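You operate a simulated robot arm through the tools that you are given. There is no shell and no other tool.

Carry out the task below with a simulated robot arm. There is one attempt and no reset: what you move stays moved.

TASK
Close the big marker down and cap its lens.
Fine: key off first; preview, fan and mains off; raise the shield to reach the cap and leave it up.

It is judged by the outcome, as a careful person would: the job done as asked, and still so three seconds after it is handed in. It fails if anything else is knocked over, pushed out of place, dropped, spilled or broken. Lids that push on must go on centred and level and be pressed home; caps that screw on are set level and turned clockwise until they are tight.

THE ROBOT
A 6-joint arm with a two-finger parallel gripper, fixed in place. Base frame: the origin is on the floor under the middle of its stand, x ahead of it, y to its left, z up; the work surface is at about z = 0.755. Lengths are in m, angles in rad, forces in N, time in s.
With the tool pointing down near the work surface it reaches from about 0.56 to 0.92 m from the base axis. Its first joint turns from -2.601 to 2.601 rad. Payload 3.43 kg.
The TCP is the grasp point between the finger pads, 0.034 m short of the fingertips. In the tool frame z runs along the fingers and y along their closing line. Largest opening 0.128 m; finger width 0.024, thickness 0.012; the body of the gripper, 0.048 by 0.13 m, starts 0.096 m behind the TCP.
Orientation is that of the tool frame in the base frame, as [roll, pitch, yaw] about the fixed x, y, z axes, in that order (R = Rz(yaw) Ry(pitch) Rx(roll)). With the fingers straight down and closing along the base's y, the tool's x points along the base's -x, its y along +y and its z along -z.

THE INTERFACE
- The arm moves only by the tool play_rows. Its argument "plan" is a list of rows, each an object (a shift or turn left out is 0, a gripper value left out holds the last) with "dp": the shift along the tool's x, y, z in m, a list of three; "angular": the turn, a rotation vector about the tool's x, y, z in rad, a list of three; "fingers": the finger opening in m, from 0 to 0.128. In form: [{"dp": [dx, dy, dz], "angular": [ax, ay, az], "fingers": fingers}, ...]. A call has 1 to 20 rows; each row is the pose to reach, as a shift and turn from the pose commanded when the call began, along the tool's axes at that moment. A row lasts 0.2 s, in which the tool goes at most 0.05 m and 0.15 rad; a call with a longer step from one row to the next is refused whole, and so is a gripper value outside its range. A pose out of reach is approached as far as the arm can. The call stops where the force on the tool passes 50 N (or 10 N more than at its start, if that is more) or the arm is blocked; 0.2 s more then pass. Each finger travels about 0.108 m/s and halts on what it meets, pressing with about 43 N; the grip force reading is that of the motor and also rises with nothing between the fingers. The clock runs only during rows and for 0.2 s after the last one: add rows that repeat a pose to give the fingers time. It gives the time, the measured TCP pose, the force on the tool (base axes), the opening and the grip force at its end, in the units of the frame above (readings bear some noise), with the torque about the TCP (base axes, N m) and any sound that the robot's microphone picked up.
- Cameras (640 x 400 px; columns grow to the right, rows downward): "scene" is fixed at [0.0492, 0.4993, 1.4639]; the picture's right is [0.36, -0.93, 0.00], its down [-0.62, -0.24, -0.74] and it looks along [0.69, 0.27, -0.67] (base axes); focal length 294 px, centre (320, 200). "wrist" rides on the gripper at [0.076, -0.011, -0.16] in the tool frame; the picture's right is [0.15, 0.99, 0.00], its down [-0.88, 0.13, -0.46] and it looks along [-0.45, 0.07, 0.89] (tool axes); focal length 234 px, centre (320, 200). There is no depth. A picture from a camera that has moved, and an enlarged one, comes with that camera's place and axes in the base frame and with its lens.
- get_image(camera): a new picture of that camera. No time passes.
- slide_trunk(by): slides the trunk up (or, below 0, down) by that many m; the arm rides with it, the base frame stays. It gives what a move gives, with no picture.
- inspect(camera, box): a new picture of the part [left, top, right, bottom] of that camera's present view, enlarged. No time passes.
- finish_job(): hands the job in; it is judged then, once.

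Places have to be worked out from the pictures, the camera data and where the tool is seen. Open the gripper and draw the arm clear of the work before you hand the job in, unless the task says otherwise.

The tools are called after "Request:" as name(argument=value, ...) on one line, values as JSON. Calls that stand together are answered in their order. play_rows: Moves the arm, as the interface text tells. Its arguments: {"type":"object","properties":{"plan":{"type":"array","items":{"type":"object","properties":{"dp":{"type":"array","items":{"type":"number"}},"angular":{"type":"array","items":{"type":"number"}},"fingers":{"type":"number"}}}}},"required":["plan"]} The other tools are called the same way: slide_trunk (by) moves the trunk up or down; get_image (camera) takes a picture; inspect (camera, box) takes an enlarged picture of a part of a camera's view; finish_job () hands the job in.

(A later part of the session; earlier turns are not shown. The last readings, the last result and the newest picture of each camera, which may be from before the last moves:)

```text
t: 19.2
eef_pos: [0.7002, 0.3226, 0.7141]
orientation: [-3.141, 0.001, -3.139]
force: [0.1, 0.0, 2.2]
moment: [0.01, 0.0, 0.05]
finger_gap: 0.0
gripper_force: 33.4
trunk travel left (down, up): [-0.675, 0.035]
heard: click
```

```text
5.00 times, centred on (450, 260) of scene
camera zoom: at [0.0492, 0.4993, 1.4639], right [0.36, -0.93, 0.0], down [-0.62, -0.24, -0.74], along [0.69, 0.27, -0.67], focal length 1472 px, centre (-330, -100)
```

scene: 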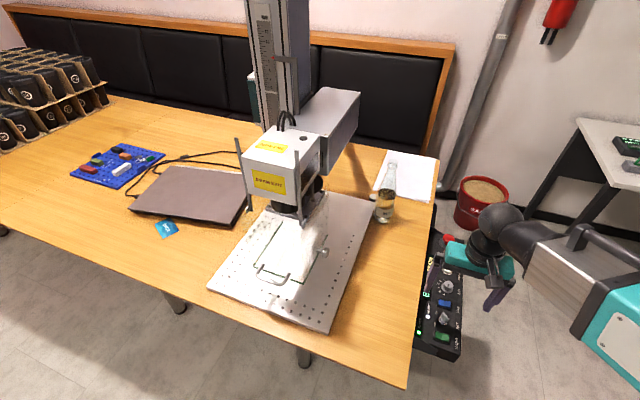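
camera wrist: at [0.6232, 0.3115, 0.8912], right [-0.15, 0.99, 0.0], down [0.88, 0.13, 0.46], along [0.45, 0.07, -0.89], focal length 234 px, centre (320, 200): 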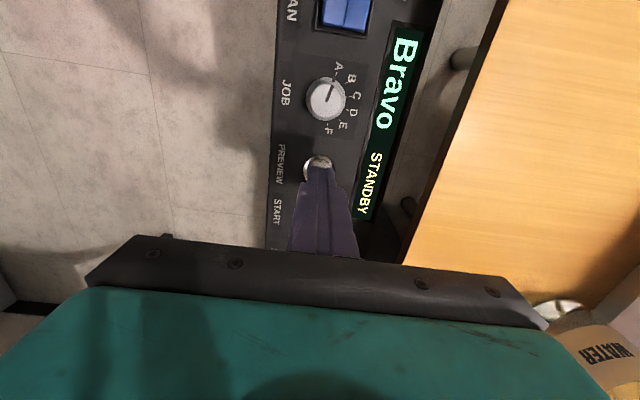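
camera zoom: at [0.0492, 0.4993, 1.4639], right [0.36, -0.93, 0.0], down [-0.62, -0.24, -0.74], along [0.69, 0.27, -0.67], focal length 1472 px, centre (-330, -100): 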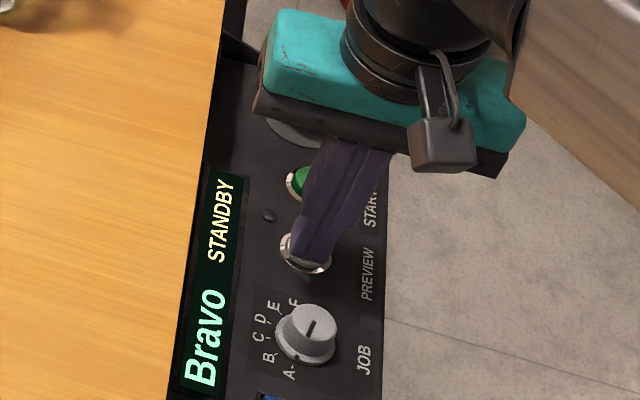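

Click heard and the preview LED is out. Lifting off and moving over the lower (−y) half of the FAN rocker at about (0.5765, 0.311).

Request:
play_rows(plan=[{"dp": [0, 0, -0.03]}, {"dp": [0, 0, -0.06]}, {"dp": [0.04, -0.004, -0.06]}, {"dp": [0.08, -0.008, -0.06]}, {"dp": [0.1237, -0.0116, -0.06]}, {"dp": [0.1237, -0.0116, -0.06]}])

Request:
inspect(camera="wrist", box=[240, 40, 420, 240])

Request:
inspect(camera="scene", box=[410, 220, 490, 350])

```text
t: 20.6
eef_pos: [0.5761, 0.3119, 0.7754]
orientation: [-3.139, 0.0, -3.139]
force: [-1.0, -0.3, 1.1]
moment: [-0.04, -0.02, 0.02]
finger_gap: 0.0
gripper_force: 32.8
trunk travel left (down, up): [-0.675, 0.035]
```

```text
2.00 times, centred on (330, 140) of wrist
camera zoom: at [0.4996, 0.3016, 0.935], right [-0.15, 0.99, 0.0], down [0.88, 0.13, 0.46], along [0.45, 0.07, -0.89], focal length 468 px, centre (300, 320)
```

zoom: 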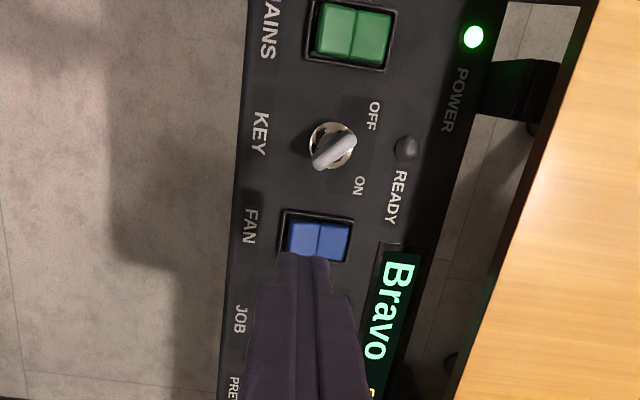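

```text
3.08 times, centred on (450, 285) of scene
camera zoom: at [0.0492, 0.4993, 1.4639], right [0.36, -0.93, 0.0], down [-0.62, -0.24, -0.74], along [0.69, 0.27, -0.67], focal length 906 px, centre (-80, -62)
```

zoom: 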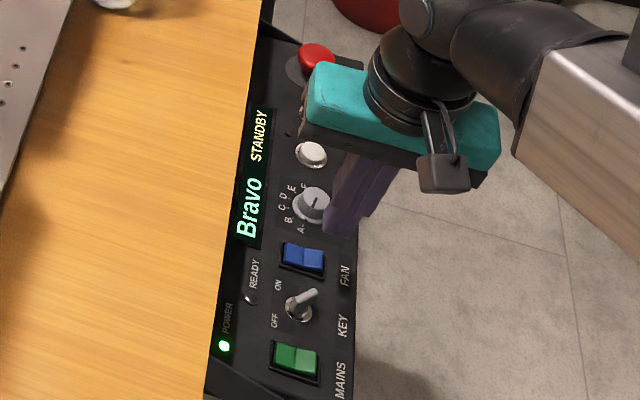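

Fan rocker's divider is at y≈0.324, so the fingertips (0.299–0.323) sit over its −y half. Descending and pressing gently.

Request:
play_rows(plan=[{"dp": [-0.002, -0.001, 0.03]}, {"dp": [-0.002, -0.001, 0.05]}, {"dp": [-0.002, -0.001, 0.055]}, {"dp": [-0.002, -0.001, 0.058]}, {"dp": [-0.002, -0.001, 0.058]}])

Request:
inspect(camera="scene", box=[420, 270, 480, 350])

```text
t: 21.8
eef_pos: [0.5779, 0.3112, 0.7155]
orientation: [-3.14, -0.001, -3.14]
force: [-0.3, 0.4, -1.1]
moment: [0.0, -0.01, -0.02]
finger_gap: 0.0
gripper_force: 32.5
trunk travel left (down, up): [-0.675, 0.035]
```

```text
5.00 times, centred on (450, 310) of scene
camera zoom: at [0.0492, 0.4993, 1.4639], right [0.36, -0.93, 0.0], down [-0.62, -0.24, -0.74], along [0.69, 0.27, -0.67], focal length 1472 px, centre (-330, -350)
```

zoom: 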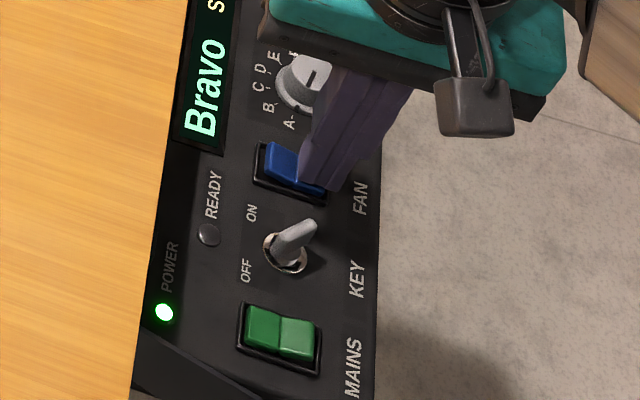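

Tip at z≈0.6815 with almost no force; the +y half may be starting to rise. Pressing a bit further.

Request:
play_rows(plan=[{"dp": [0, 0, 0.002]}, {"dp": [0, 0, 0.004]}, {"dp": [0, 0, 0.006]}])

Request:
inspect(camera="scene", box=[420, 270, 480, 350])

```text
t: 22.8
eef_pos: [0.5777, 0.3093, 0.7157]
orientation: [3.138, 0.005, -3.139]
force: [-6.7, -2.1, 25.2]
moment: [-0.03, 0.46, 0.04]
finger_gap: 0.0
gripper_force: 33.4
trunk travel left (down, up): [-0.675, 0.035]
stopped in row 3: the force on the tool passed its limit at 52 N (the readings are from after the stop); the commanded pose is now the measured one
```

```text
5.00 times, centred on (450, 310) of scene
camera zoom: at [0.0492, 0.4993, 1.4639], right [0.36, -0.93, 0.0], down [-0.62, -0.24, -0.74], along [0.69, 0.27, -0.67], focal length 1472 px, centre (-330, -350)
```

zoom: 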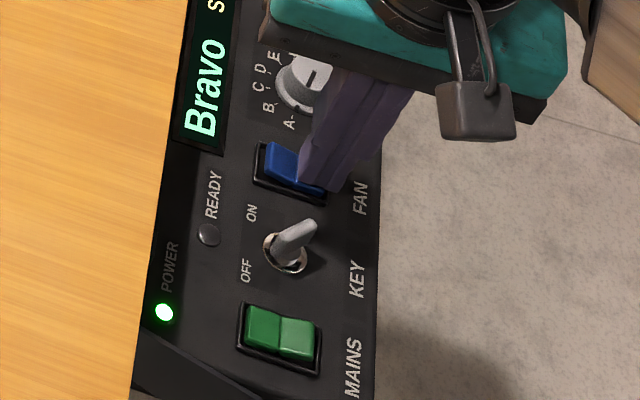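

Hard stop at tip z≈0.6815 (bezel/rocker end). Lifting off to see whether the fan rocker flipped.

Request:
play_rows(plan=[{"dp": [0, 0, -0.01]}, {"dp": [0.0, 0, -0.05]}, {"dp": [0, -0.0, -0.09]}, {"dp": [0, -0.0, -0.09]}])

Request:
inspect(camera="scene", box=[420, 270, 480, 350])

Request:
inspect(camera="wrist", box=[280, 40, 400, 200])

```text
t: 23.8
eef_pos: [0.5791, 0.3095, 0.8036]
orientation: [3.141, 0.004, -3.139]
force: [0.3, -0.1, 0.1]
moment: [-0.02, 0.01, 0.03]
finger_gap: 0.0
gripper_force: 33.0
trunk travel left (down, up): [-0.675, 0.035]
```

```text
5.00 times, centred on (450, 310) of scene
camera zoom: at [0.0492, 0.4993, 1.4639], right [0.36, -0.93, 0.0], down [-0.62, -0.24, -0.74], along [0.69, 0.27, -0.67], focal length 1472 px, centre (-330, -350)
```

zoom: 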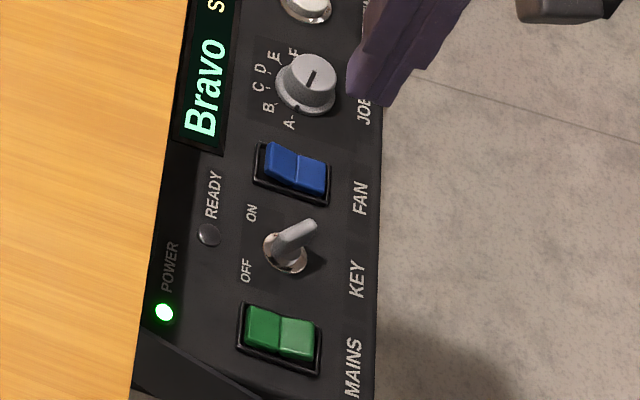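

```text
2.50 times, centred on (340, 120) of wrist
camera zoom: at [0.5021, 0.2983, 0.9628], right [-0.15, 0.99, 0.0], down [0.88, 0.13, 0.46], along [0.45, 0.07, -0.89], focal length 585 px, centre (270, 400)
```

zoom: 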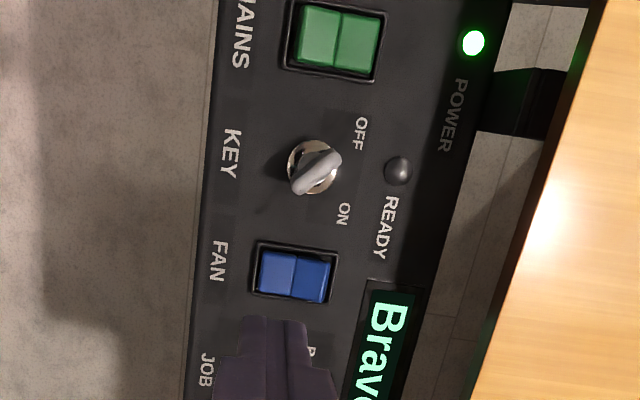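

Request:
inspect(camera="wrist", box=[325, 120, 375, 170])

Request:
inspect(camera="scene", box=[438, 290, 466, 345])

```text
8.00 times, centred on (350, 145) of wrist
camera zoom: at [0.5021, 0.2983, 0.9628], right [-0.15, 0.99, 0.0], down [0.88, 0.13, 0.46], along [0.45, 0.07, -0.89], focal length 1873 px, centre (80, 640)
```

zoom: 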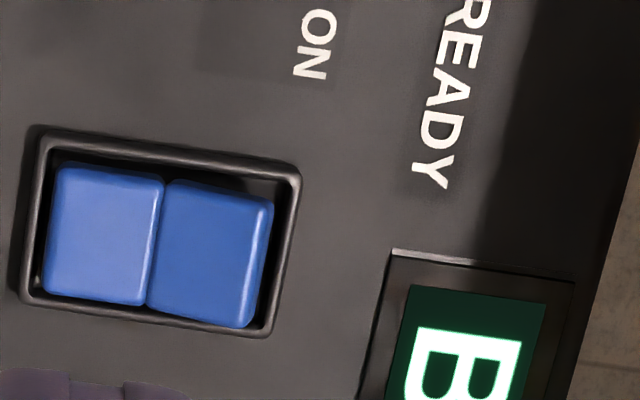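

```text
7.27 times, centred on (452, 318) of scene
camera zoom: at [0.0492, 0.4993, 1.4639], right [0.36, -0.93, 0.0], down [-0.62, -0.24, -0.74], along [0.69, 0.27, -0.67], focal length 2142 px, centre (-640, -654)
```

zoom: 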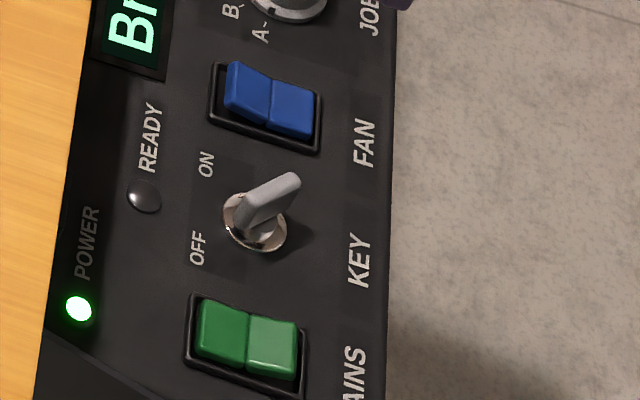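

The fan rocker has clearly flipped (+y half up, opposite to MAINS). Next is MAINS: moving over its −y half at about (0.4775, 0.311).

Request:
play_rows(plan=[{"dp": [0.03, 0.0005, 0]}, {"dp": [0.06, 0.001, 0]}, {"dp": [0.09, 0.0015, 0]}, {"dp": [0.1016, 0.0015, 0]}, {"dp": [0.1016, 0.0015, 0]}])

Request:
inspect(camera="wrist", box=[240, 40, 420, 240])

```text
t: 25.0
eef_pos: [0.4769, 0.312, 0.8031]
orientation: [3.14, 0.004, -3.139]
force: [-0.2, -0.5, -0.2]
moment: [0.0, -0.02, 0.0]
finger_gap: 0.0
gripper_force: 32.6
trunk travel left (down, up): [-0.675, 0.035]
```

```text
2.00 times, centred on (330, 140) of wrist
camera zoom: at [0.4, 0.3003, 0.9621], right [-0.15, 0.99, 0.0], down [0.88, 0.13, 0.46], along [0.45, 0.07, -0.89], focal length 468 px, centre (300, 320)
```

zoom: 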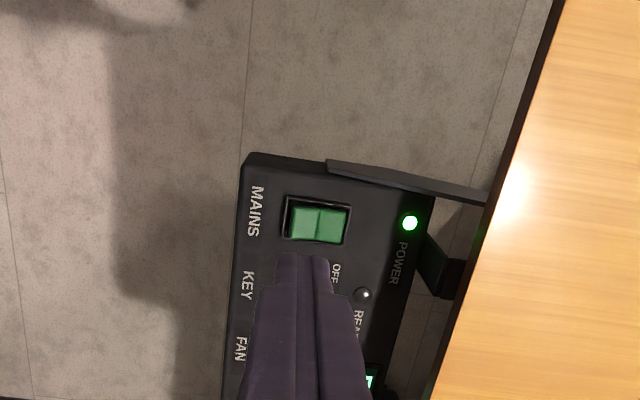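

MAINS divider is at about (0.475, 0.324). Descending onto the −y half and pressing.

Request:
play_rows(plan=[{"dp": [0.001, -0.002, 0.04]}, {"dp": [0.001, -0.002, 0.07]}, {"dp": [0.001, -0.002, 0.08]}, {"dp": [0.001, -0.002, 0.084]}, {"dp": [0.001, -0.002, 0.086]}, {"dp": [0.001, -0.002, 0.088]}])

Request:
inspect(camera="scene", box=[400, 270, 480, 350])

```text
t: 26.4
eef_pos: [0.4758, 0.3098, 0.7162]
orientation: [3.139, 0.005, -3.14]
force: [0.3, 0.3, 12.5]
moment: [0.03, 0.1, 0.02]
finger_gap: 0.0002
gripper_force: 33.0
trunk travel left (down, up): [-0.675, 0.035]
```

```text
5.00 times, centred on (440, 310) of scene
camera zoom: at [0.0492, 0.4993, 1.4639], right [0.36, -0.93, 0.0], down [-0.62, -0.24, -0.74], along [0.69, 0.27, -0.67], focal length 1472 px, centre (-280, -350)
```

zoom: 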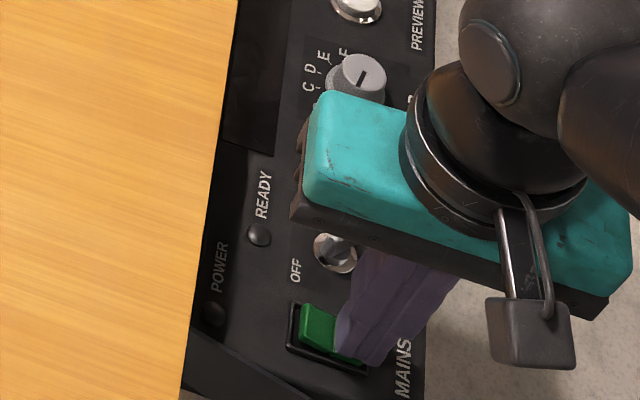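

POWER lamp and display are dark: mains is off. Lifting away and checking the whole panel.

Request:
play_rows(plan=[{"dp": [0, 0, -0.02]}, {"dp": [-0.02, 0, -0.06]}, {"dp": [-0.06, 0.02, -0.1]}, {"dp": [-0.09, 0.05, -0.13]}, {"dp": [-0.1, 0.08, -0.16]}, {"dp": [-0.1, 0.11, -0.2]}, {"dp": [-0.1, 0.11, -0.2]}])

Request:
inspect(camera="scene", box=[410, 220, 490, 350])

Request:
get_image(camera="wrist")

```text
refused: row 3 steps farther than a row can; nothing moved
```

```text
3.08 times, centred on (450, 285) of scene
camera zoom: at [0.0492, 0.4993, 1.4639], right [0.36, -0.93, 0.0], down [-0.62, -0.24, -0.74], along [0.69, 0.27, -0.67], focal length 906 px, centre (-80, -62)
```

zoom: 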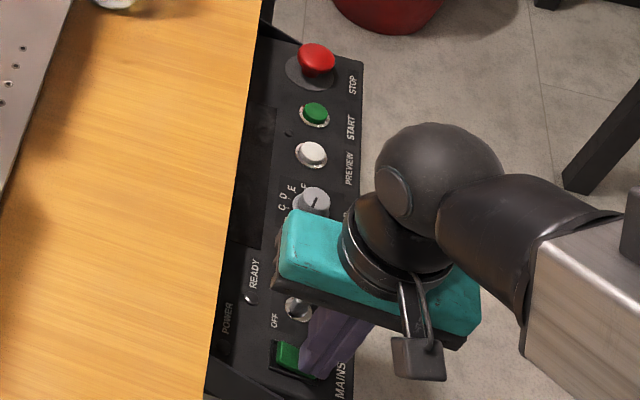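

```text
taken
camera wrist: at [0.3988, 0.2985, 0.8755], right [-0.15, 0.99, 0.0], down [0.88, 0.13, 0.46], along [0.46, 0.07, -0.89], focal length 234 px, centre (320, 200)
```

wrist: 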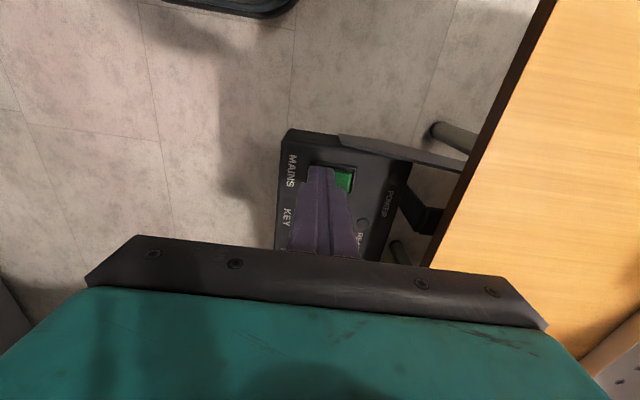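

That call was refused for one step being too long; I'll redo the retreat in smaller steps, straight up first.

Request:
play_rows(plan=[{"dp": [0, 0, -0.02]}, {"dp": [0, 0, -0.06]}, {"dp": [0, 0, -0.1]}, {"dp": [-0.02, 0.02, -0.13]}, {"dp": [-0.04, 0.05, -0.15]}, {"dp": [-0.05, 0.08, -0.18]}, {"dp": [-0.05, 0.11, -0.2]}, {"dp": [-0.05, 0.11, -0.2]}])

Request:
inspect(camera="scene", box=[410, 220, 490, 350])

Request:
get_image(camera="wrist")

```text
t: 28.2
eef_pos: [0.5258, 0.4202, 0.9149]
orientation: [3.14, 0.004, -3.139]
force: [-1.0, 0.2, 0.1]
moment: [0.0, 0.02, 0.02]
finger_gap: 0.0
gripper_force: 32.7
trunk travel left (down, up): [-0.675, 0.035]
```

```text
3.08 times, centred on (450, 285) of scene
camera zoom: at [0.0492, 0.4993, 1.4639], right [0.36, -0.93, 0.0], down [-0.62, -0.24, -0.74], along [0.69, 0.27, -0.67], focal length 906 px, centre (-80, -62)
```

zoom: 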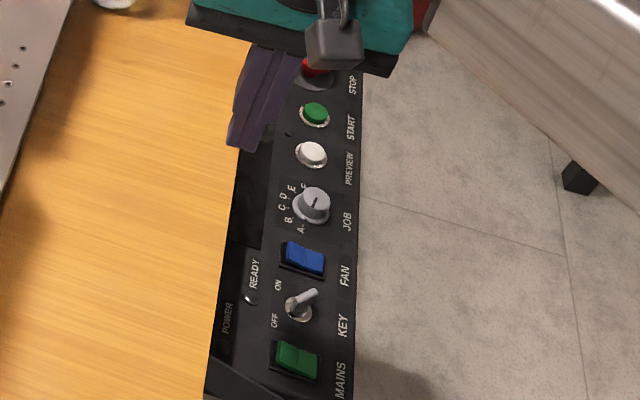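

```text
taken
camera wrist: at [0.4483, 0.4085, 1.0747], right [-0.15, 0.99, 0.0], down [0.88, 0.13, 0.46], along [0.45, 0.07, -0.89], focal length 234 px, centre (320, 200)
```

wrist: 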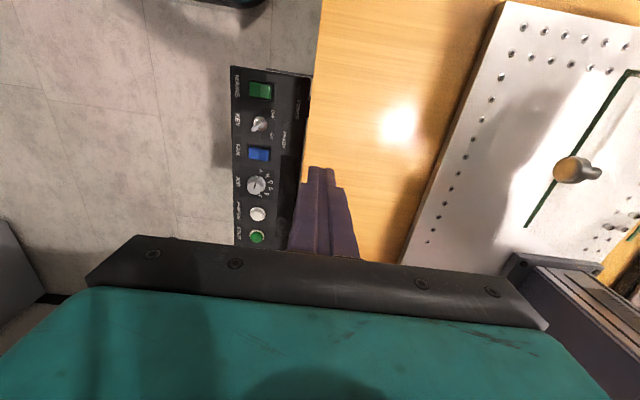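

Panel is fully off: mains, key, fan and preview. Now I need a side view of the lens, cap and shield, so I'll tip the tool from pointing down to pointing along +y, in stages.

Request:
play_rows(plan=[{"dp": [0, 0, 0], "angular": [-0.14, 0, 0]}, {"dp": [0, 0, 0], "angular": [-0.28, 0, 0]}, {"dp": [0, 0, 0], "angular": [-0.42, 0, 0]}, {"dp": [0, 0, 0], "angular": [-0.56, 0, 0]}, {"dp": [0, 0, 0], "angular": [-0.7, 0, 0]}, {"dp": [0, 0, 0], "angular": [-0.8, 0, 0]}, {"dp": [0, 0, 0], "angular": [-0.8, 0, 0]}])

Request:
get_image(camera="wrist")

Request:
get_image(camera="scene")

```text
t: 29.8
eef_pos: [0.5263, 0.4196, 0.9157]
orientation: [2.338, 0.006, -3.141]
force: [0.4, 0.4, -0.9]
moment: [0.02, -0.01, 0.0]
finger_gap: 0.0
gripper_force: 32.8
trunk travel left (down, up): [-0.675, 0.035]
```

```text
taken
camera wrist: at [0.4494, 0.297, 1.0177], right [-0.15, 0.69, 0.71], down [0.88, -0.24, 0.41], along [0.45, 0.69, -0.57], focal length 234 px, centre (320, 200)
```

wrist: 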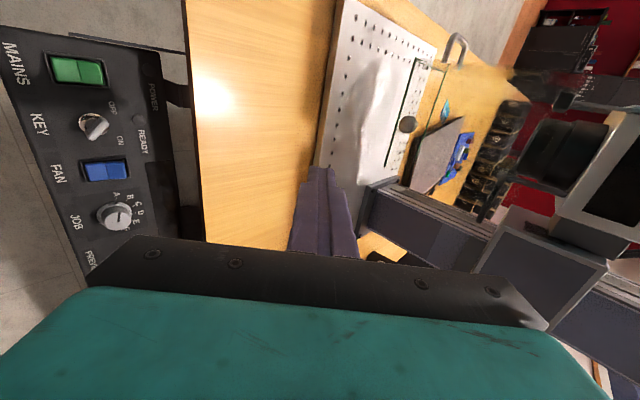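

```text
taken
```

scene: 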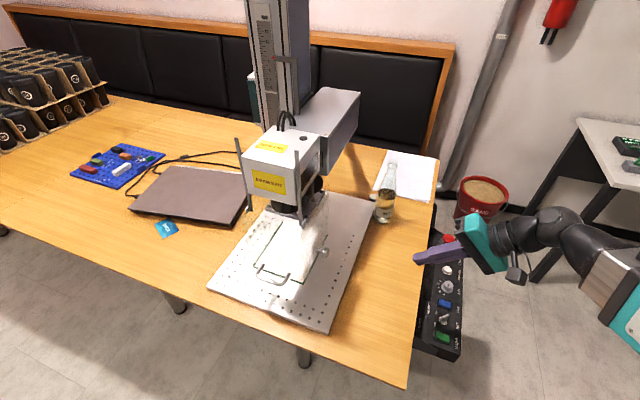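

Works well. Completing the tilt to horizontal.

Request:
play_rows(plan=[{"dp": [0, 0, 0], "angular": [-0.14, 0, 0]}, {"dp": [0, 0, 0], "angular": [-0.28, 0, 0]}, {"dp": [0, 0, 0], "angular": [-0.42, 0, 0]}, {"dp": [0, 0, 0], "angular": [-0.56, 0, 0]}, {"dp": [0, 0, 0], "angular": [-0.7, 0, 0]}, {"dp": [0, 0, 0], "angular": [-0.77, 0, 0]}, {"dp": [0, 0, 0], "angular": [-0.77, 0, 0]}])

Request:
get_image(camera="wrist")

Request:
get_image(camera="scene")

```text
t: 31.4
eef_pos: [0.5266, 0.4198, 0.9161]
orientation: [1.566, 0.003, -3.139]
force: [0.0, 0.1, -0.1]
moment: [0.01, -0.01, -0.01]
finger_gap: 0.0
gripper_force: 33.0
trunk travel left (down, up): [-0.675, 0.035]
```

```text
taken
camera wrist: at [0.4492, 0.2599, 0.9035], right [-0.15, 0.0, 0.99], down [0.88, -0.46, 0.13], along [0.45, 0.89, 0.07], focal length 234 px, centre (320, 200)
```

wrist: 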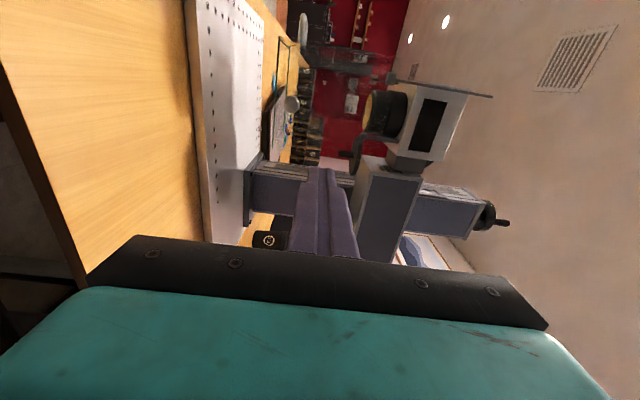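

```text
taken
```

scene: 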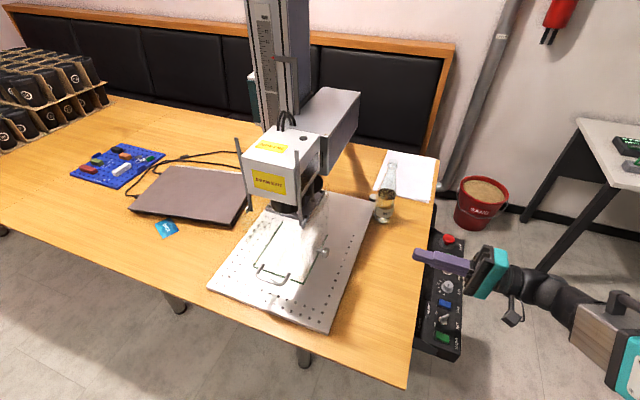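

Good side view. Zooming in on the head, lens and shield.

Request:
inspect(camera="wrist", box=[240, 20, 500, 180])

Request:
inspect(camera="wrist", box=[330, 60, 480, 200])

Request:
inspect(camera="wrist", box=[250, 10, 360, 170])

```text
2.46 times, centred on (370, 100) of wrist
camera zoom: at [0.4492, 0.2599, 0.9035], right [-0.15, 0.0, 0.99], down [0.88, -0.46, 0.13], along [0.45, 0.89, 0.07], focal length 576 px, centre (197, 446)
```

zoom: 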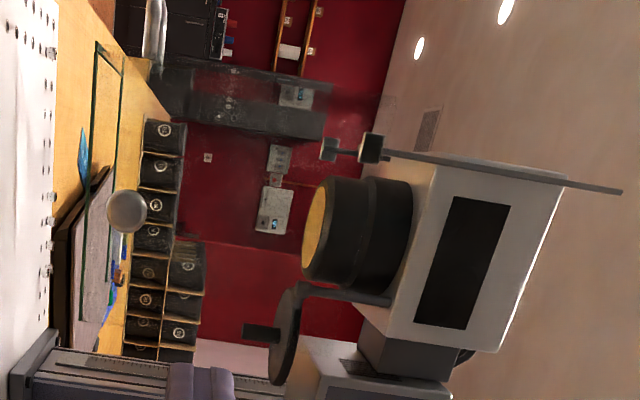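

```text
2.86 times, centred on (405, 130) of wrist
camera zoom: at [0.4492, 0.2599, 0.9035], right [-0.15, 0.0, 0.99], down [0.88, -0.46, 0.13], along [0.45, 0.89, 0.07], focal length 669 px, centre (77, 400)
```

zoom: 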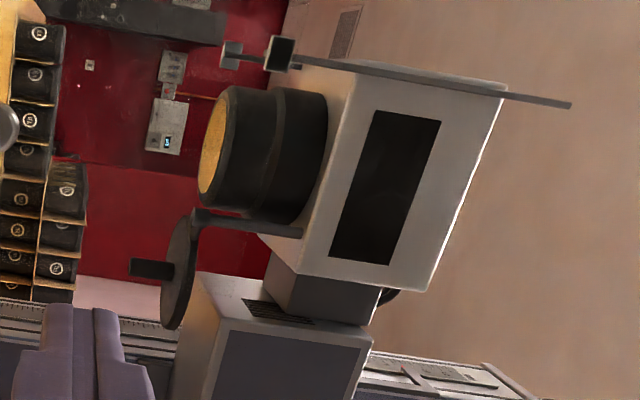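

```text
2.50 times, centred on (305, 90) of wrist
camera zoom: at [0.4492, 0.2599, 0.9035], right [-0.15, 0.0, 0.99], down [0.88, -0.46, 0.13], along [0.45, 0.89, 0.07], focal length 585 px, centre (358, 475)
```

zoom: 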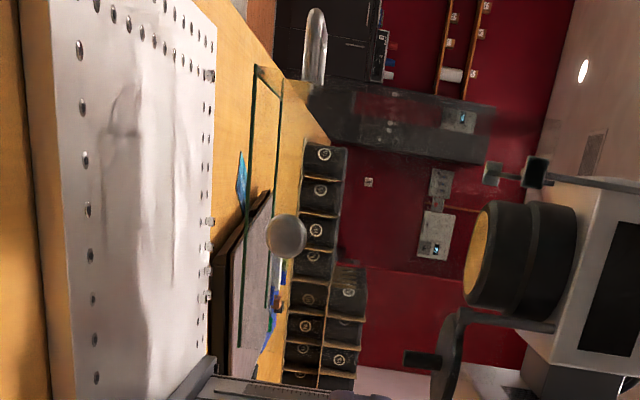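

Now the geometry is clear: the lens (gold face at z≈1.0, centre ≈(0.49, 0.75)) has a black swing-over disc cap on a vertical pivot rod behind it, with a stub knob underneath. The head is x 0.43–0.55, y 0.695–0.803, z 1.06–1.155. I want a closer look at the shield mounting and the side knob.

Request:
play_rows(plan=[{"dp": [0.02, 0.003, 0.025]}, {"dp": [0.04, 0.006, 0.05]}, {"dp": [0.06, 0.01, 0.075]}, {"dp": [0.08, 0.014, 0.1]}, {"dp": [0.1, 0.017, 0.12]}, {"dp": [0.107, 0.02, 0.14]}, {"dp": [0.107, 0.02, 0.14]}])

Request:
get_image(camera="wrist")

Request:
get_image(camera="scene")

```text
t: 33.0
eef_pos: [0.4178, 0.5613, 0.9343]
orientation: [1.569, 0.004, -3.141]
force: [1.1, 0.0, 0.0]
moment: [-0.02, 0.02, 0.03]
finger_gap: 0.0
gripper_force: 32.9
trunk travel left (down, up): [-0.675, 0.035]
```

```text
taken
camera wrist: at [0.3423, 0.4006, 0.9239], right [-0.15, 0.0, 0.99], down [0.88, -0.46, 0.13], along [0.45, 0.89, 0.07], focal length 234 px, centre (320, 200)
```

wrist: 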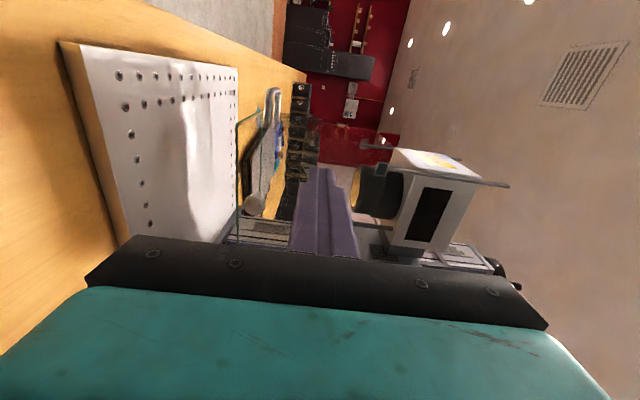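

```text
taken
```

scene: 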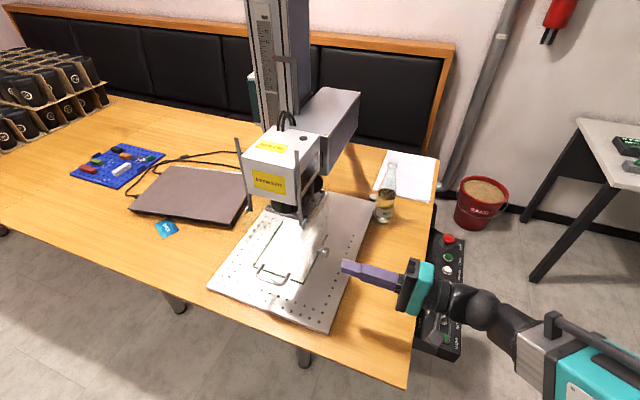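

Request:
inspect(camera="wrist", box=[220, 70, 420, 260])

Request:
inspect(camera="wrist", box=[340, 110, 520, 270])

Request:
inspect(camera="scene", box=[230, 120, 350, 300])

```text
2.11 times, centred on (320, 165) of wrist
camera zoom: at [0.3423, 0.4006, 0.9239], right [-0.15, 0.0, 0.99], down [0.88, -0.46, 0.13], along [0.45, 0.89, 0.07], focal length 493 px, centre (320, 274)
```

zoom: 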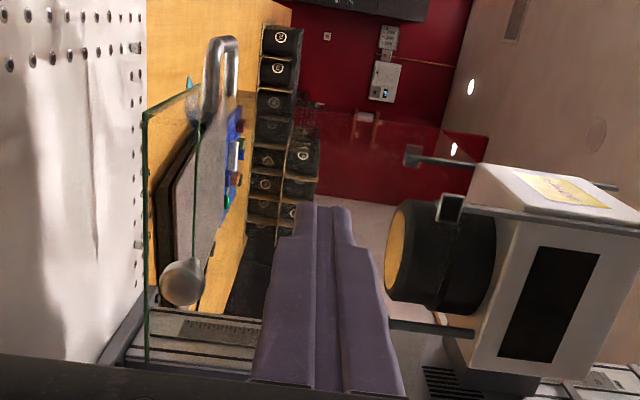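

```text
2.50 times, centred on (430, 190) of wrist
camera zoom: at [0.3423, 0.4006, 0.9239], right [-0.15, 0.0, 0.99], down [0.88, -0.46, 0.13], along [0.45, 0.89, 0.07], focal length 585 px, centre (45, 225)
```

zoom: 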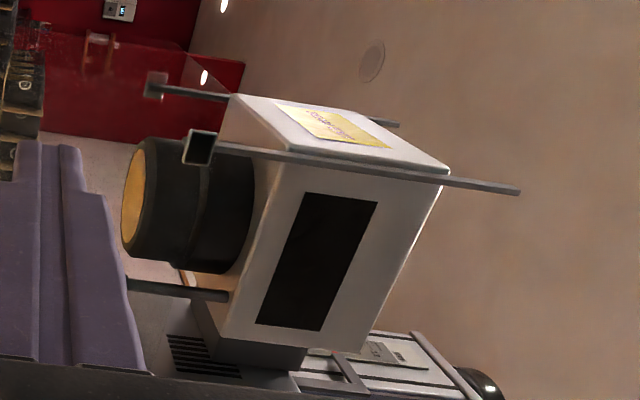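

```text
2.22 times, centred on (290, 210) of scene
camera zoom: at [0.0492, 0.4993, 1.4639], right [0.36, -0.93, 0.0], down [-0.62, -0.24, -0.74], along [0.69, 0.27, -0.67], focal length 654 px, centre (387, 178)
```

zoom: 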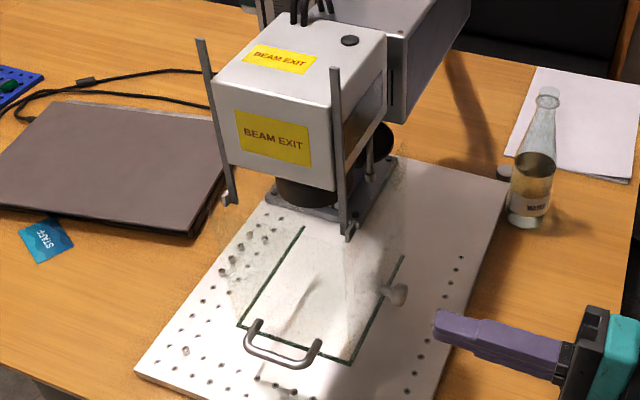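

The shield is a three-sided clear box that should slide up on the two posts; its D-handle bar is near (0.363, 0.751, 0.860), running along y. I'll approach it horizontally on a 45° diagonal with fingers closing vertically, first going to a pre-grasp in front of it.

Request:
play_rows(plan=[{"dp": [0.035, 0, 0], "angular": [0, -0.13, 0], "fingers": 0.06}, {"dp": [0.07, 0, 0], "angular": [0, -0.26, 0]}, {"dp": [0.1, -0.01, 0.02], "angular": [0, -0.39, 0]}, {"dp": [0.115, -0.025, 0.05], "angular": [0, -0.52, 0]}, {"dp": [0.115, -0.045, 0.08], "angular": [0, -0.65, 0]}, {"dp": [0.115, -0.06, 0.11], "angular": [0, -0.785, 0]}, {"dp": [0.115, -0.074, 0.129], "angular": [0, -0.785, 0]}, {"dp": [0.115, -0.074, 0.129], "angular": [0, -0.785, 0]}])

Request:
get_image(camera="wrist")

Request:
get_image(camera="scene")

```text
t: 34.8
eef_pos: [0.3559, 0.6012, 0.9021]
orientation: [1.574, 0.003, 2.776]
force: [-0.7, -0.3, 0.5]
moment: [-0.02, -0.01, -0.02]
finger_gap: 0.06
gripper_force: 0.2
out of reach, approached as far as the arm can: row 1, 2, 3, 4, 5, 6, 7, 8
trunk travel left (down, up): [-0.675, 0.035]
```

```text
taken
camera wrist: at [0.227, 0.48, 0.8907], right [-0.14, 0.06, 0.99], down [0.66, -0.74, 0.13], along [0.74, 0.67, 0.07], focal length 234 px, centre (320, 200)
```

wrist: 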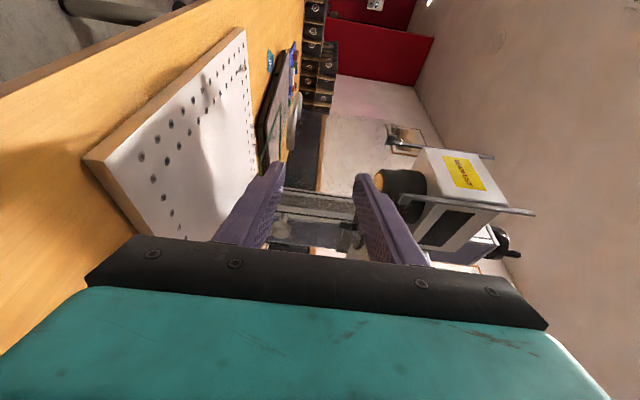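

```text
taken
```

scene: 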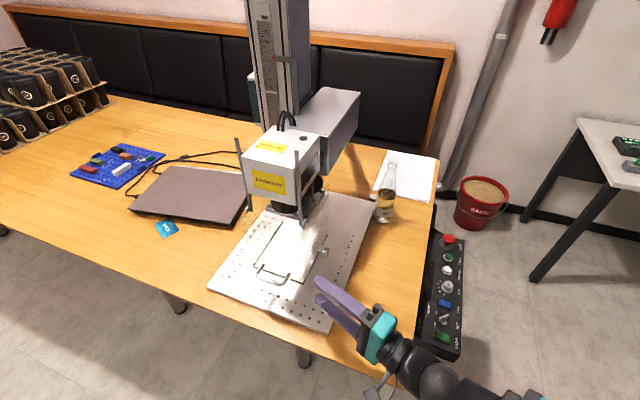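

The inner-radius limit of the arm stopped that diagonal. Approaching along +y (parallel to the bar) keeps the wrist further out. First a null move to see which pose is now the commanded one.

Request:
play_rows(plan=[{"dp": [0, 0, 0]}])

```text
t: 35.2
eef_pos: [0.3559, 0.6018, 0.9012]
orientation: [1.574, 0.004, 2.774]
force: [-1.1, -0.8, 0.5]
moment: [0.0, 0.0, 0.0]
finger_gap: 0.06
gripper_force: 0.2
trunk travel left (down, up): [-0.675, 0.035]
```

The commanded pose is the reached one. I'll now square the tool to +y and line up at x≈0.363, z≈0.861, still short of the handle.

Request:
play_rows(plan=[{"dp": [0.0015, 0, 0.009], "angular": [0, 0.1, 0]}, {"dp": [0.003, -0.01, 0.018], "angular": [0, 0.2, 0]}, {"dp": [0.0045, -0.025, 0.027], "angular": [0, 0.3, 0]}, {"dp": [0.0057, -0.04, 0.0342], "angular": [0, 0.367, 0]}, {"dp": [0.0057, -0.04, 0.0342], "angular": [0, 0.367, 0]}])

Request:
get_image(camera="wrist")

Request:
inspect(camera="scene", box=[210, 200, 400, 340])

```text
t: 36.4
eef_pos: [0.3641, 0.6361, 0.8623]
orientation: [1.572, 0.002, -3.14]
force: [-0.2, -0.3, -0.3]
moment: [-0.02, 0.02, 0.01]
finger_gap: 0.06
gripper_force: 0.1
trunk travel left (down, up): [-0.675, 0.035]
```

```text
taken
camera wrist: at [0.287, 0.476, 0.8513], right [-0.15, 0.0, 0.99], down [0.88, -0.45, 0.13], along [0.45, 0.89, 0.07], focal length 234 px, centre (320, 200)
```

wrist: 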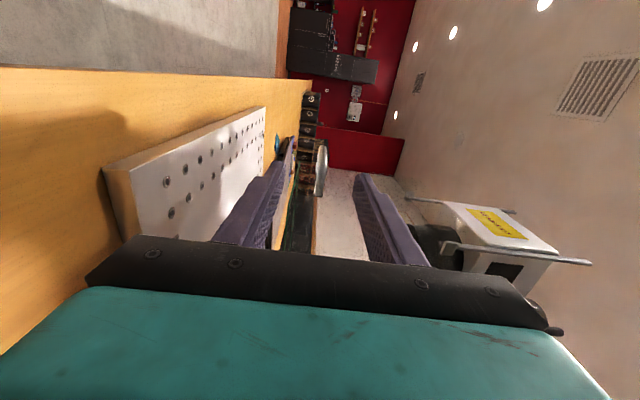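

```text
2.86 times, centred on (305, 270) of scene
camera zoom: at [0.0492, 0.4993, 1.4639], right [0.36, -0.93, 0.0], down [-0.62, -0.24, -0.74], along [0.69, 0.27, -0.67], focal length 841 px, centre (363, 0)
```

zoom: 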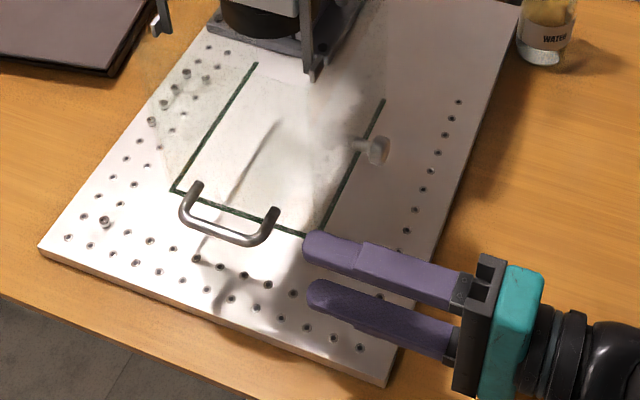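

Request:
inspect(camera="wrist", box=[230, 110, 420, 250])

```text
2.86 times, centred on (325, 180) of wrist
camera zoom: at [0.287, 0.476, 0.8513], right [-0.15, 0.0, 0.99], down [0.88, -0.45, 0.13], along [0.45, 0.89, 0.07], focal length 669 px, centre (306, 257)
```

zoom: 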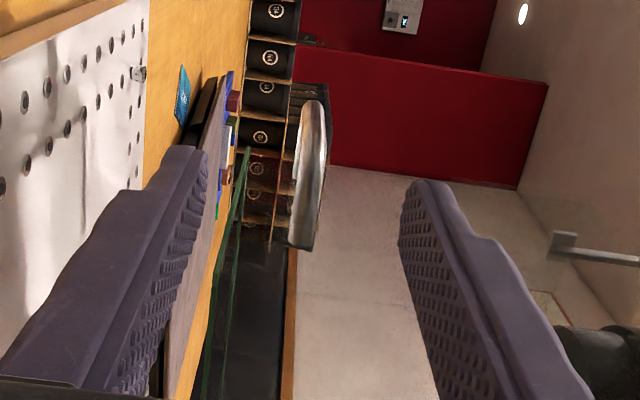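

The bar lies at x≈0.364, z≈0.867, between the open fingers. Advancing along +y so the pads are above and below it.

Request:
play_rows(plan=[{"dp": [0, 0.005, 0.03]}, {"dp": [0, 0.005, 0.06]}, {"dp": [0, 0.005, 0.085]}, {"dp": [0, 0.005, 0.105]}, {"dp": [0, 0.005, 0.105]}])

Request:
inspect(camera="wrist", box=[230, 110, 420, 250])

Request:
inspect(camera="scene", box=[210, 200, 400, 340])

```text
t: 37.6
eef_pos: [0.363, 0.741, 0.8663]
orientation: [1.573, 0.002, 3.141]
force: [-0.1, -0.1, -0.7]
moment: [0.0, 0.01, 0.0]
finger_gap: 0.06
gripper_force: 0.0
trunk travel left (down, up): [-0.675, 0.035]
```

```text
2.86 times, centred on (325, 180) of wrist
camera zoom: at [0.2867, 0.5813, 0.8559], right [-0.15, 0.0, 0.99], down [0.88, -0.46, 0.13], along [0.45, 0.89, 0.07], focal length 669 px, centre (306, 257)
```

zoom: 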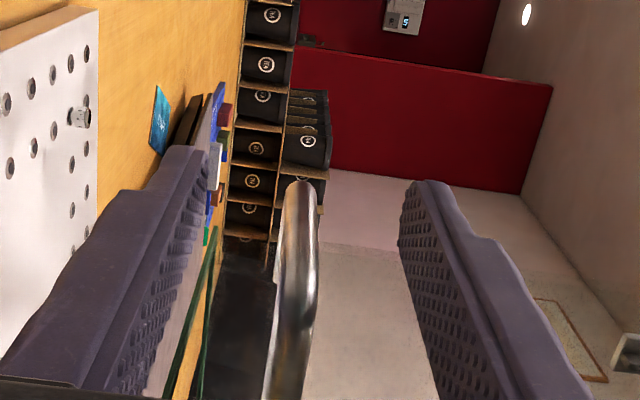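

```text
2.86 times, centred on (305, 270) of scene
camera zoom: at [0.0492, 0.4993, 1.4639], right [0.36, -0.93, 0.0], down [-0.62, -0.24, -0.74], along [0.69, 0.27, -0.67], focal length 841 px, centre (363, 0)
```

zoom: 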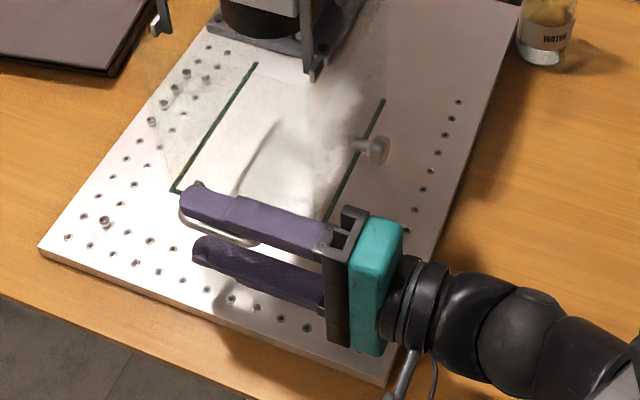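

Bar is centred between the pads. Closing on it.

Request:
play_rows(plan=[{"dp": [0, 0, 0], "fingers": 0.0}, {"dp": [0, 0, 0]}, {"dp": [0, 0, 0]}, {"dp": [0, 0, 0]}])

```text
t: 38.6
eef_pos: [0.3627, 0.74, 0.8668]
orientation: [1.573, 0.0, 3.14]
force: [-1.5, 0.7, -2.6]
moment: [0.91, 0.16, -0.4]
finger_gap: 0.0099
gripper_force: 43.8
trunk travel left (down, up): [-0.675, 0.035]
```

Handle gripped (9.9 mm). Lifting a first 2 cm slowly to see how the shield moves.

Request:
play_rows(plan=[{"dp": [0, 0.006, 0]}, {"dp": [0, 0.013, 0]}, {"dp": [0, 0.02, 0]}, {"dp": [0, 0.02, 0]}])

Request:
inspect(camera="scene", box=[210, 130, 400, 340])

```text
t: 39.6
eef_pos: [0.3628, 0.7408, 0.8871]
orientation: [1.572, 0.002, -3.14]
force: [-4.7, -5.9, -1.2]
moment: [0.73, 0.18, -1.03]
finger_gap: 0.01
gripper_force: 43.8
trunk travel left (down, up): [-0.675, 0.035]
```

```text
1.90 times, centred on (305, 235) of scene
camera zoom: at [0.0492, 0.4993, 1.4639], right [0.36, -0.93, 0.0], down [-0.62, -0.24, -0.74], along [0.69, 0.27, -0.67], focal length 561 px, centre (349, 133)
```

zoom: 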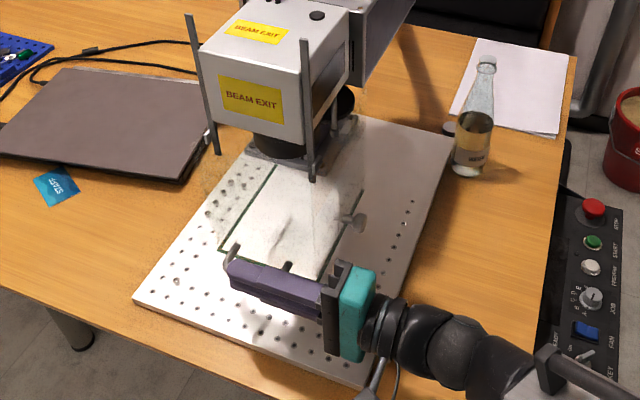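

The shield rises smoothly with little force. Continuing to lift.

Request:
play_rows(plan=[{"dp": [0, 0.012, 0]}, {"dp": [0, 0.024, 0]}, {"dp": [0, 0.036, 0]}, {"dp": [0, 0.048, 0]}, {"dp": [0, 0.06, 0]}, {"dp": [0, 0.072, 0]}, {"dp": [0, 0.08, 0]}, {"dp": [0, 0.08, 0]}])

Request:
inspect(camera="scene", box=[210, 130, 400, 340])

Request:
get_image(camera="wrist")

```text
t: 41.4
eef_pos: [0.3634, 0.7408, 0.9673]
orientation: [1.573, 0.001, -3.14]
force: [-6.8, -8.3, -0.4]
moment: [0.52, 0.09, 0.08]
finger_gap: 0.0098
gripper_force: 43.7
trunk travel left (down, up): [-0.675, 0.035]
```

```text
1.90 times, centred on (305, 235) of scene
camera zoom: at [0.0492, 0.4993, 1.4639], right [0.36, -0.93, 0.0], down [-0.62, -0.24, -0.74], along [0.69, 0.27, -0.67], focal length 561 px, centre (349, 133)
```

zoom: 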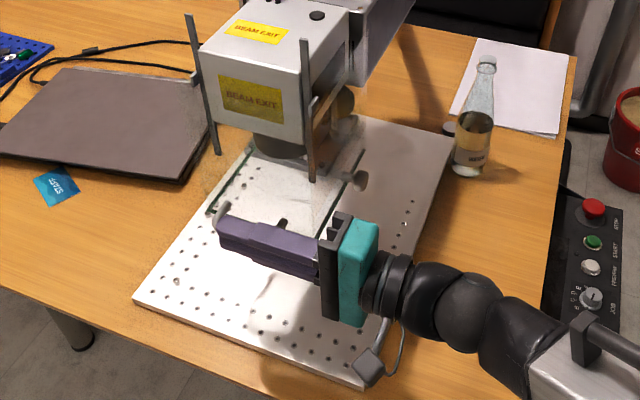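

```text
taken
camera wrist: at [0.2869, 0.5812, 0.9568], right [-0.15, 0.0, 0.99], down [0.88, -0.45, 0.13], along [0.45, 0.89, 0.07], focal length 234 px, centre (320, 200)
```

wrist: 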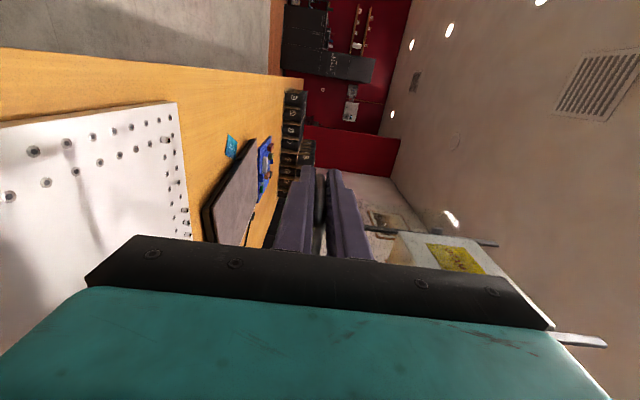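

Raised 0.10 m so far, still light. Continuing upward in smaller steps.

Request:
play_rows(plan=[{"dp": [0, 0.01, 0]}, {"dp": [0, 0.02, 0]}, {"dp": [0, 0.03, 0]}, {"dp": [0, 0.04, 0]}, {"dp": [0, 0.05, 0]}, {"dp": [0, 0.06, 0]}, {"dp": [0, 0.06, 0]}])

Request:
inspect(camera="scene", box=[210, 100, 400, 310])

```text
t: 43.0
eef_pos: [0.363, 0.7401, 1.0285]
orientation: [1.573, 0.002, 3.141]
force: [-3.0, -7.5, -0.2]
moment: [0.58, 0.05, 0.97]
finger_gap: 0.01
gripper_force: 43.6
trunk travel left (down, up): [-0.675, 0.035]
```

```text
1.90 times, centred on (305, 205) of scene
camera zoom: at [0.0492, 0.4993, 1.4639], right [0.36, -0.93, 0.0], down [-0.62, -0.24, -0.74], along [0.69, 0.27, -0.67], focal length 561 px, centre (349, 190)
```

zoom: 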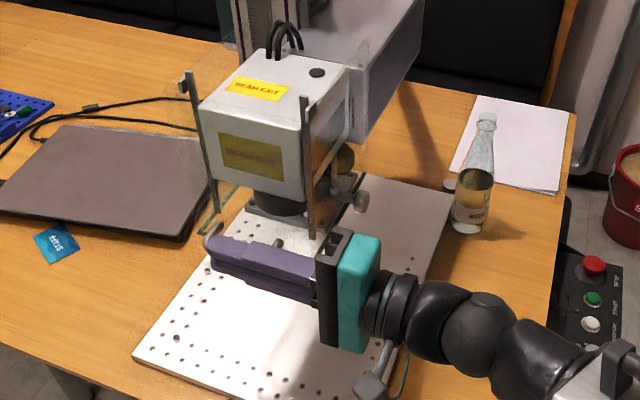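

Raised 0.16 m. Let me look at the brackets near the post tops before going further.

Request:
inspect(camera="scene", box=[225, 110, 345, 230])

Request:
inspect(camera="scene", box=[225, 115, 285, 165])

Request:
inspect(camera="scene", box=[280, 130, 350, 230])

Request:
inspect(camera="wrist", box=[300, 150, 620, 360])

```text
3.33 times, centred on (285, 170) of scene
camera zoom: at [0.0492, 0.4993, 1.4639], right [0.36, -0.93, 0.0], down [-0.62, -0.24, -0.74], along [0.69, 0.27, -0.67], focal length 982 px, centre (437, 300)
```

zoom: 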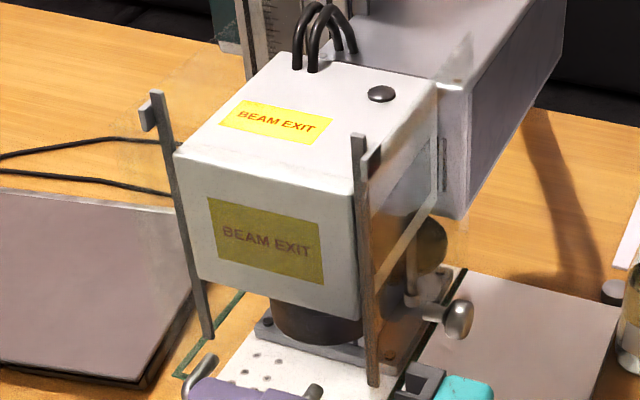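

```text
8.00 times, centred on (255, 140) of scene
camera zoom: at [0.0492, 0.4993, 1.4639], right [0.36, -0.93, 0.0], down [-0.62, -0.24, -0.74], along [0.69, 0.27, -0.67], focal length 2356 px, centre (840, 680)
```

zoom: 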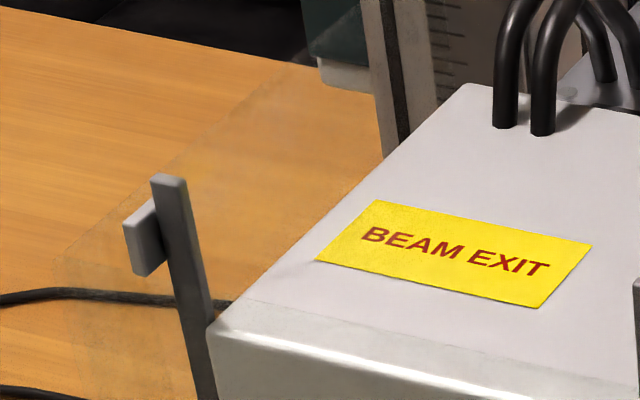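

```text
4.00 times, centred on (315, 180) of scene
camera zoom: at [0.0492, 0.4993, 1.4639], right [0.36, -0.93, 0.0], down [-0.62, -0.24, -0.74], along [0.69, 0.27, -0.67], focal length 1178 px, centre (340, 280)
```

zoom: 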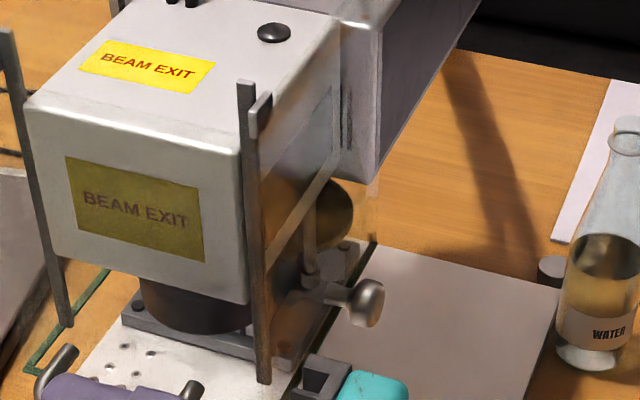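

```text
1.90 times, centred on (460, 255) of wrist
camera zoom: at [0.2868, 0.5813, 1.017], right [-0.15, 0.0, 0.99], down [0.88, -0.46, 0.13], along [0.45, 0.89, 0.07], focal length 446 px, centre (53, 95)
```

zoom: 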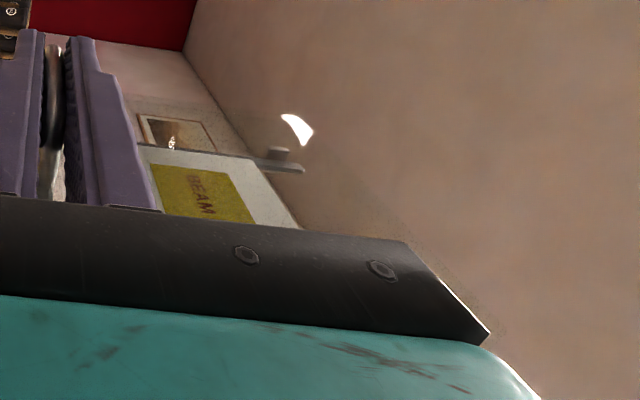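

At rest the vertical force is near zero, so the shield seems held by friction in its guides. I'll raise a little further in small steps to find its upper stop.

Request:
play_rows(plan=[{"dp": [0, 0.004, 0]}, {"dp": [0, 0.008, 0]}, {"dp": [0, 0.012, 0]}, {"dp": [0, 0.012, 0]}])

Request:
inspect(camera="scene", box=[225, 110, 345, 230])

```text
t: 44.0
eef_pos: [0.3621, 0.7412, 1.0389]
orientation: [1.571, 0.003, 3.14]
force: [-3.2, -10.4, -0.2]
moment: [0.73, 0.11, 0.22]
finger_gap: 0.01
gripper_force: 43.6
trunk travel left (down, up): [-0.675, 0.035]
```

```text
3.33 times, centred on (285, 170) of scene
camera zoom: at [0.0492, 0.4993, 1.4639], right [0.36, -0.93, 0.0], down [-0.62, -0.24, -0.74], along [0.69, 0.27, -0.67], focal length 982 px, centre (437, 300)
```

zoom: 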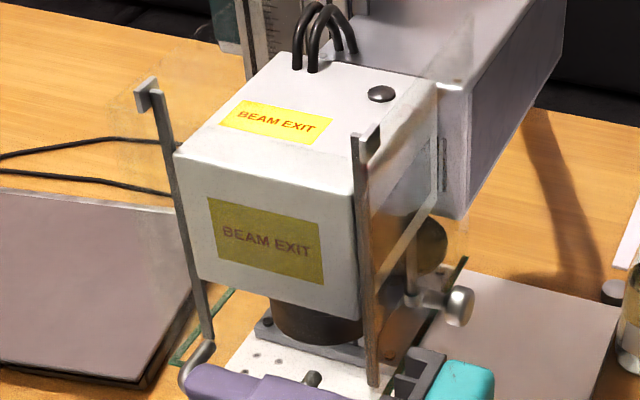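

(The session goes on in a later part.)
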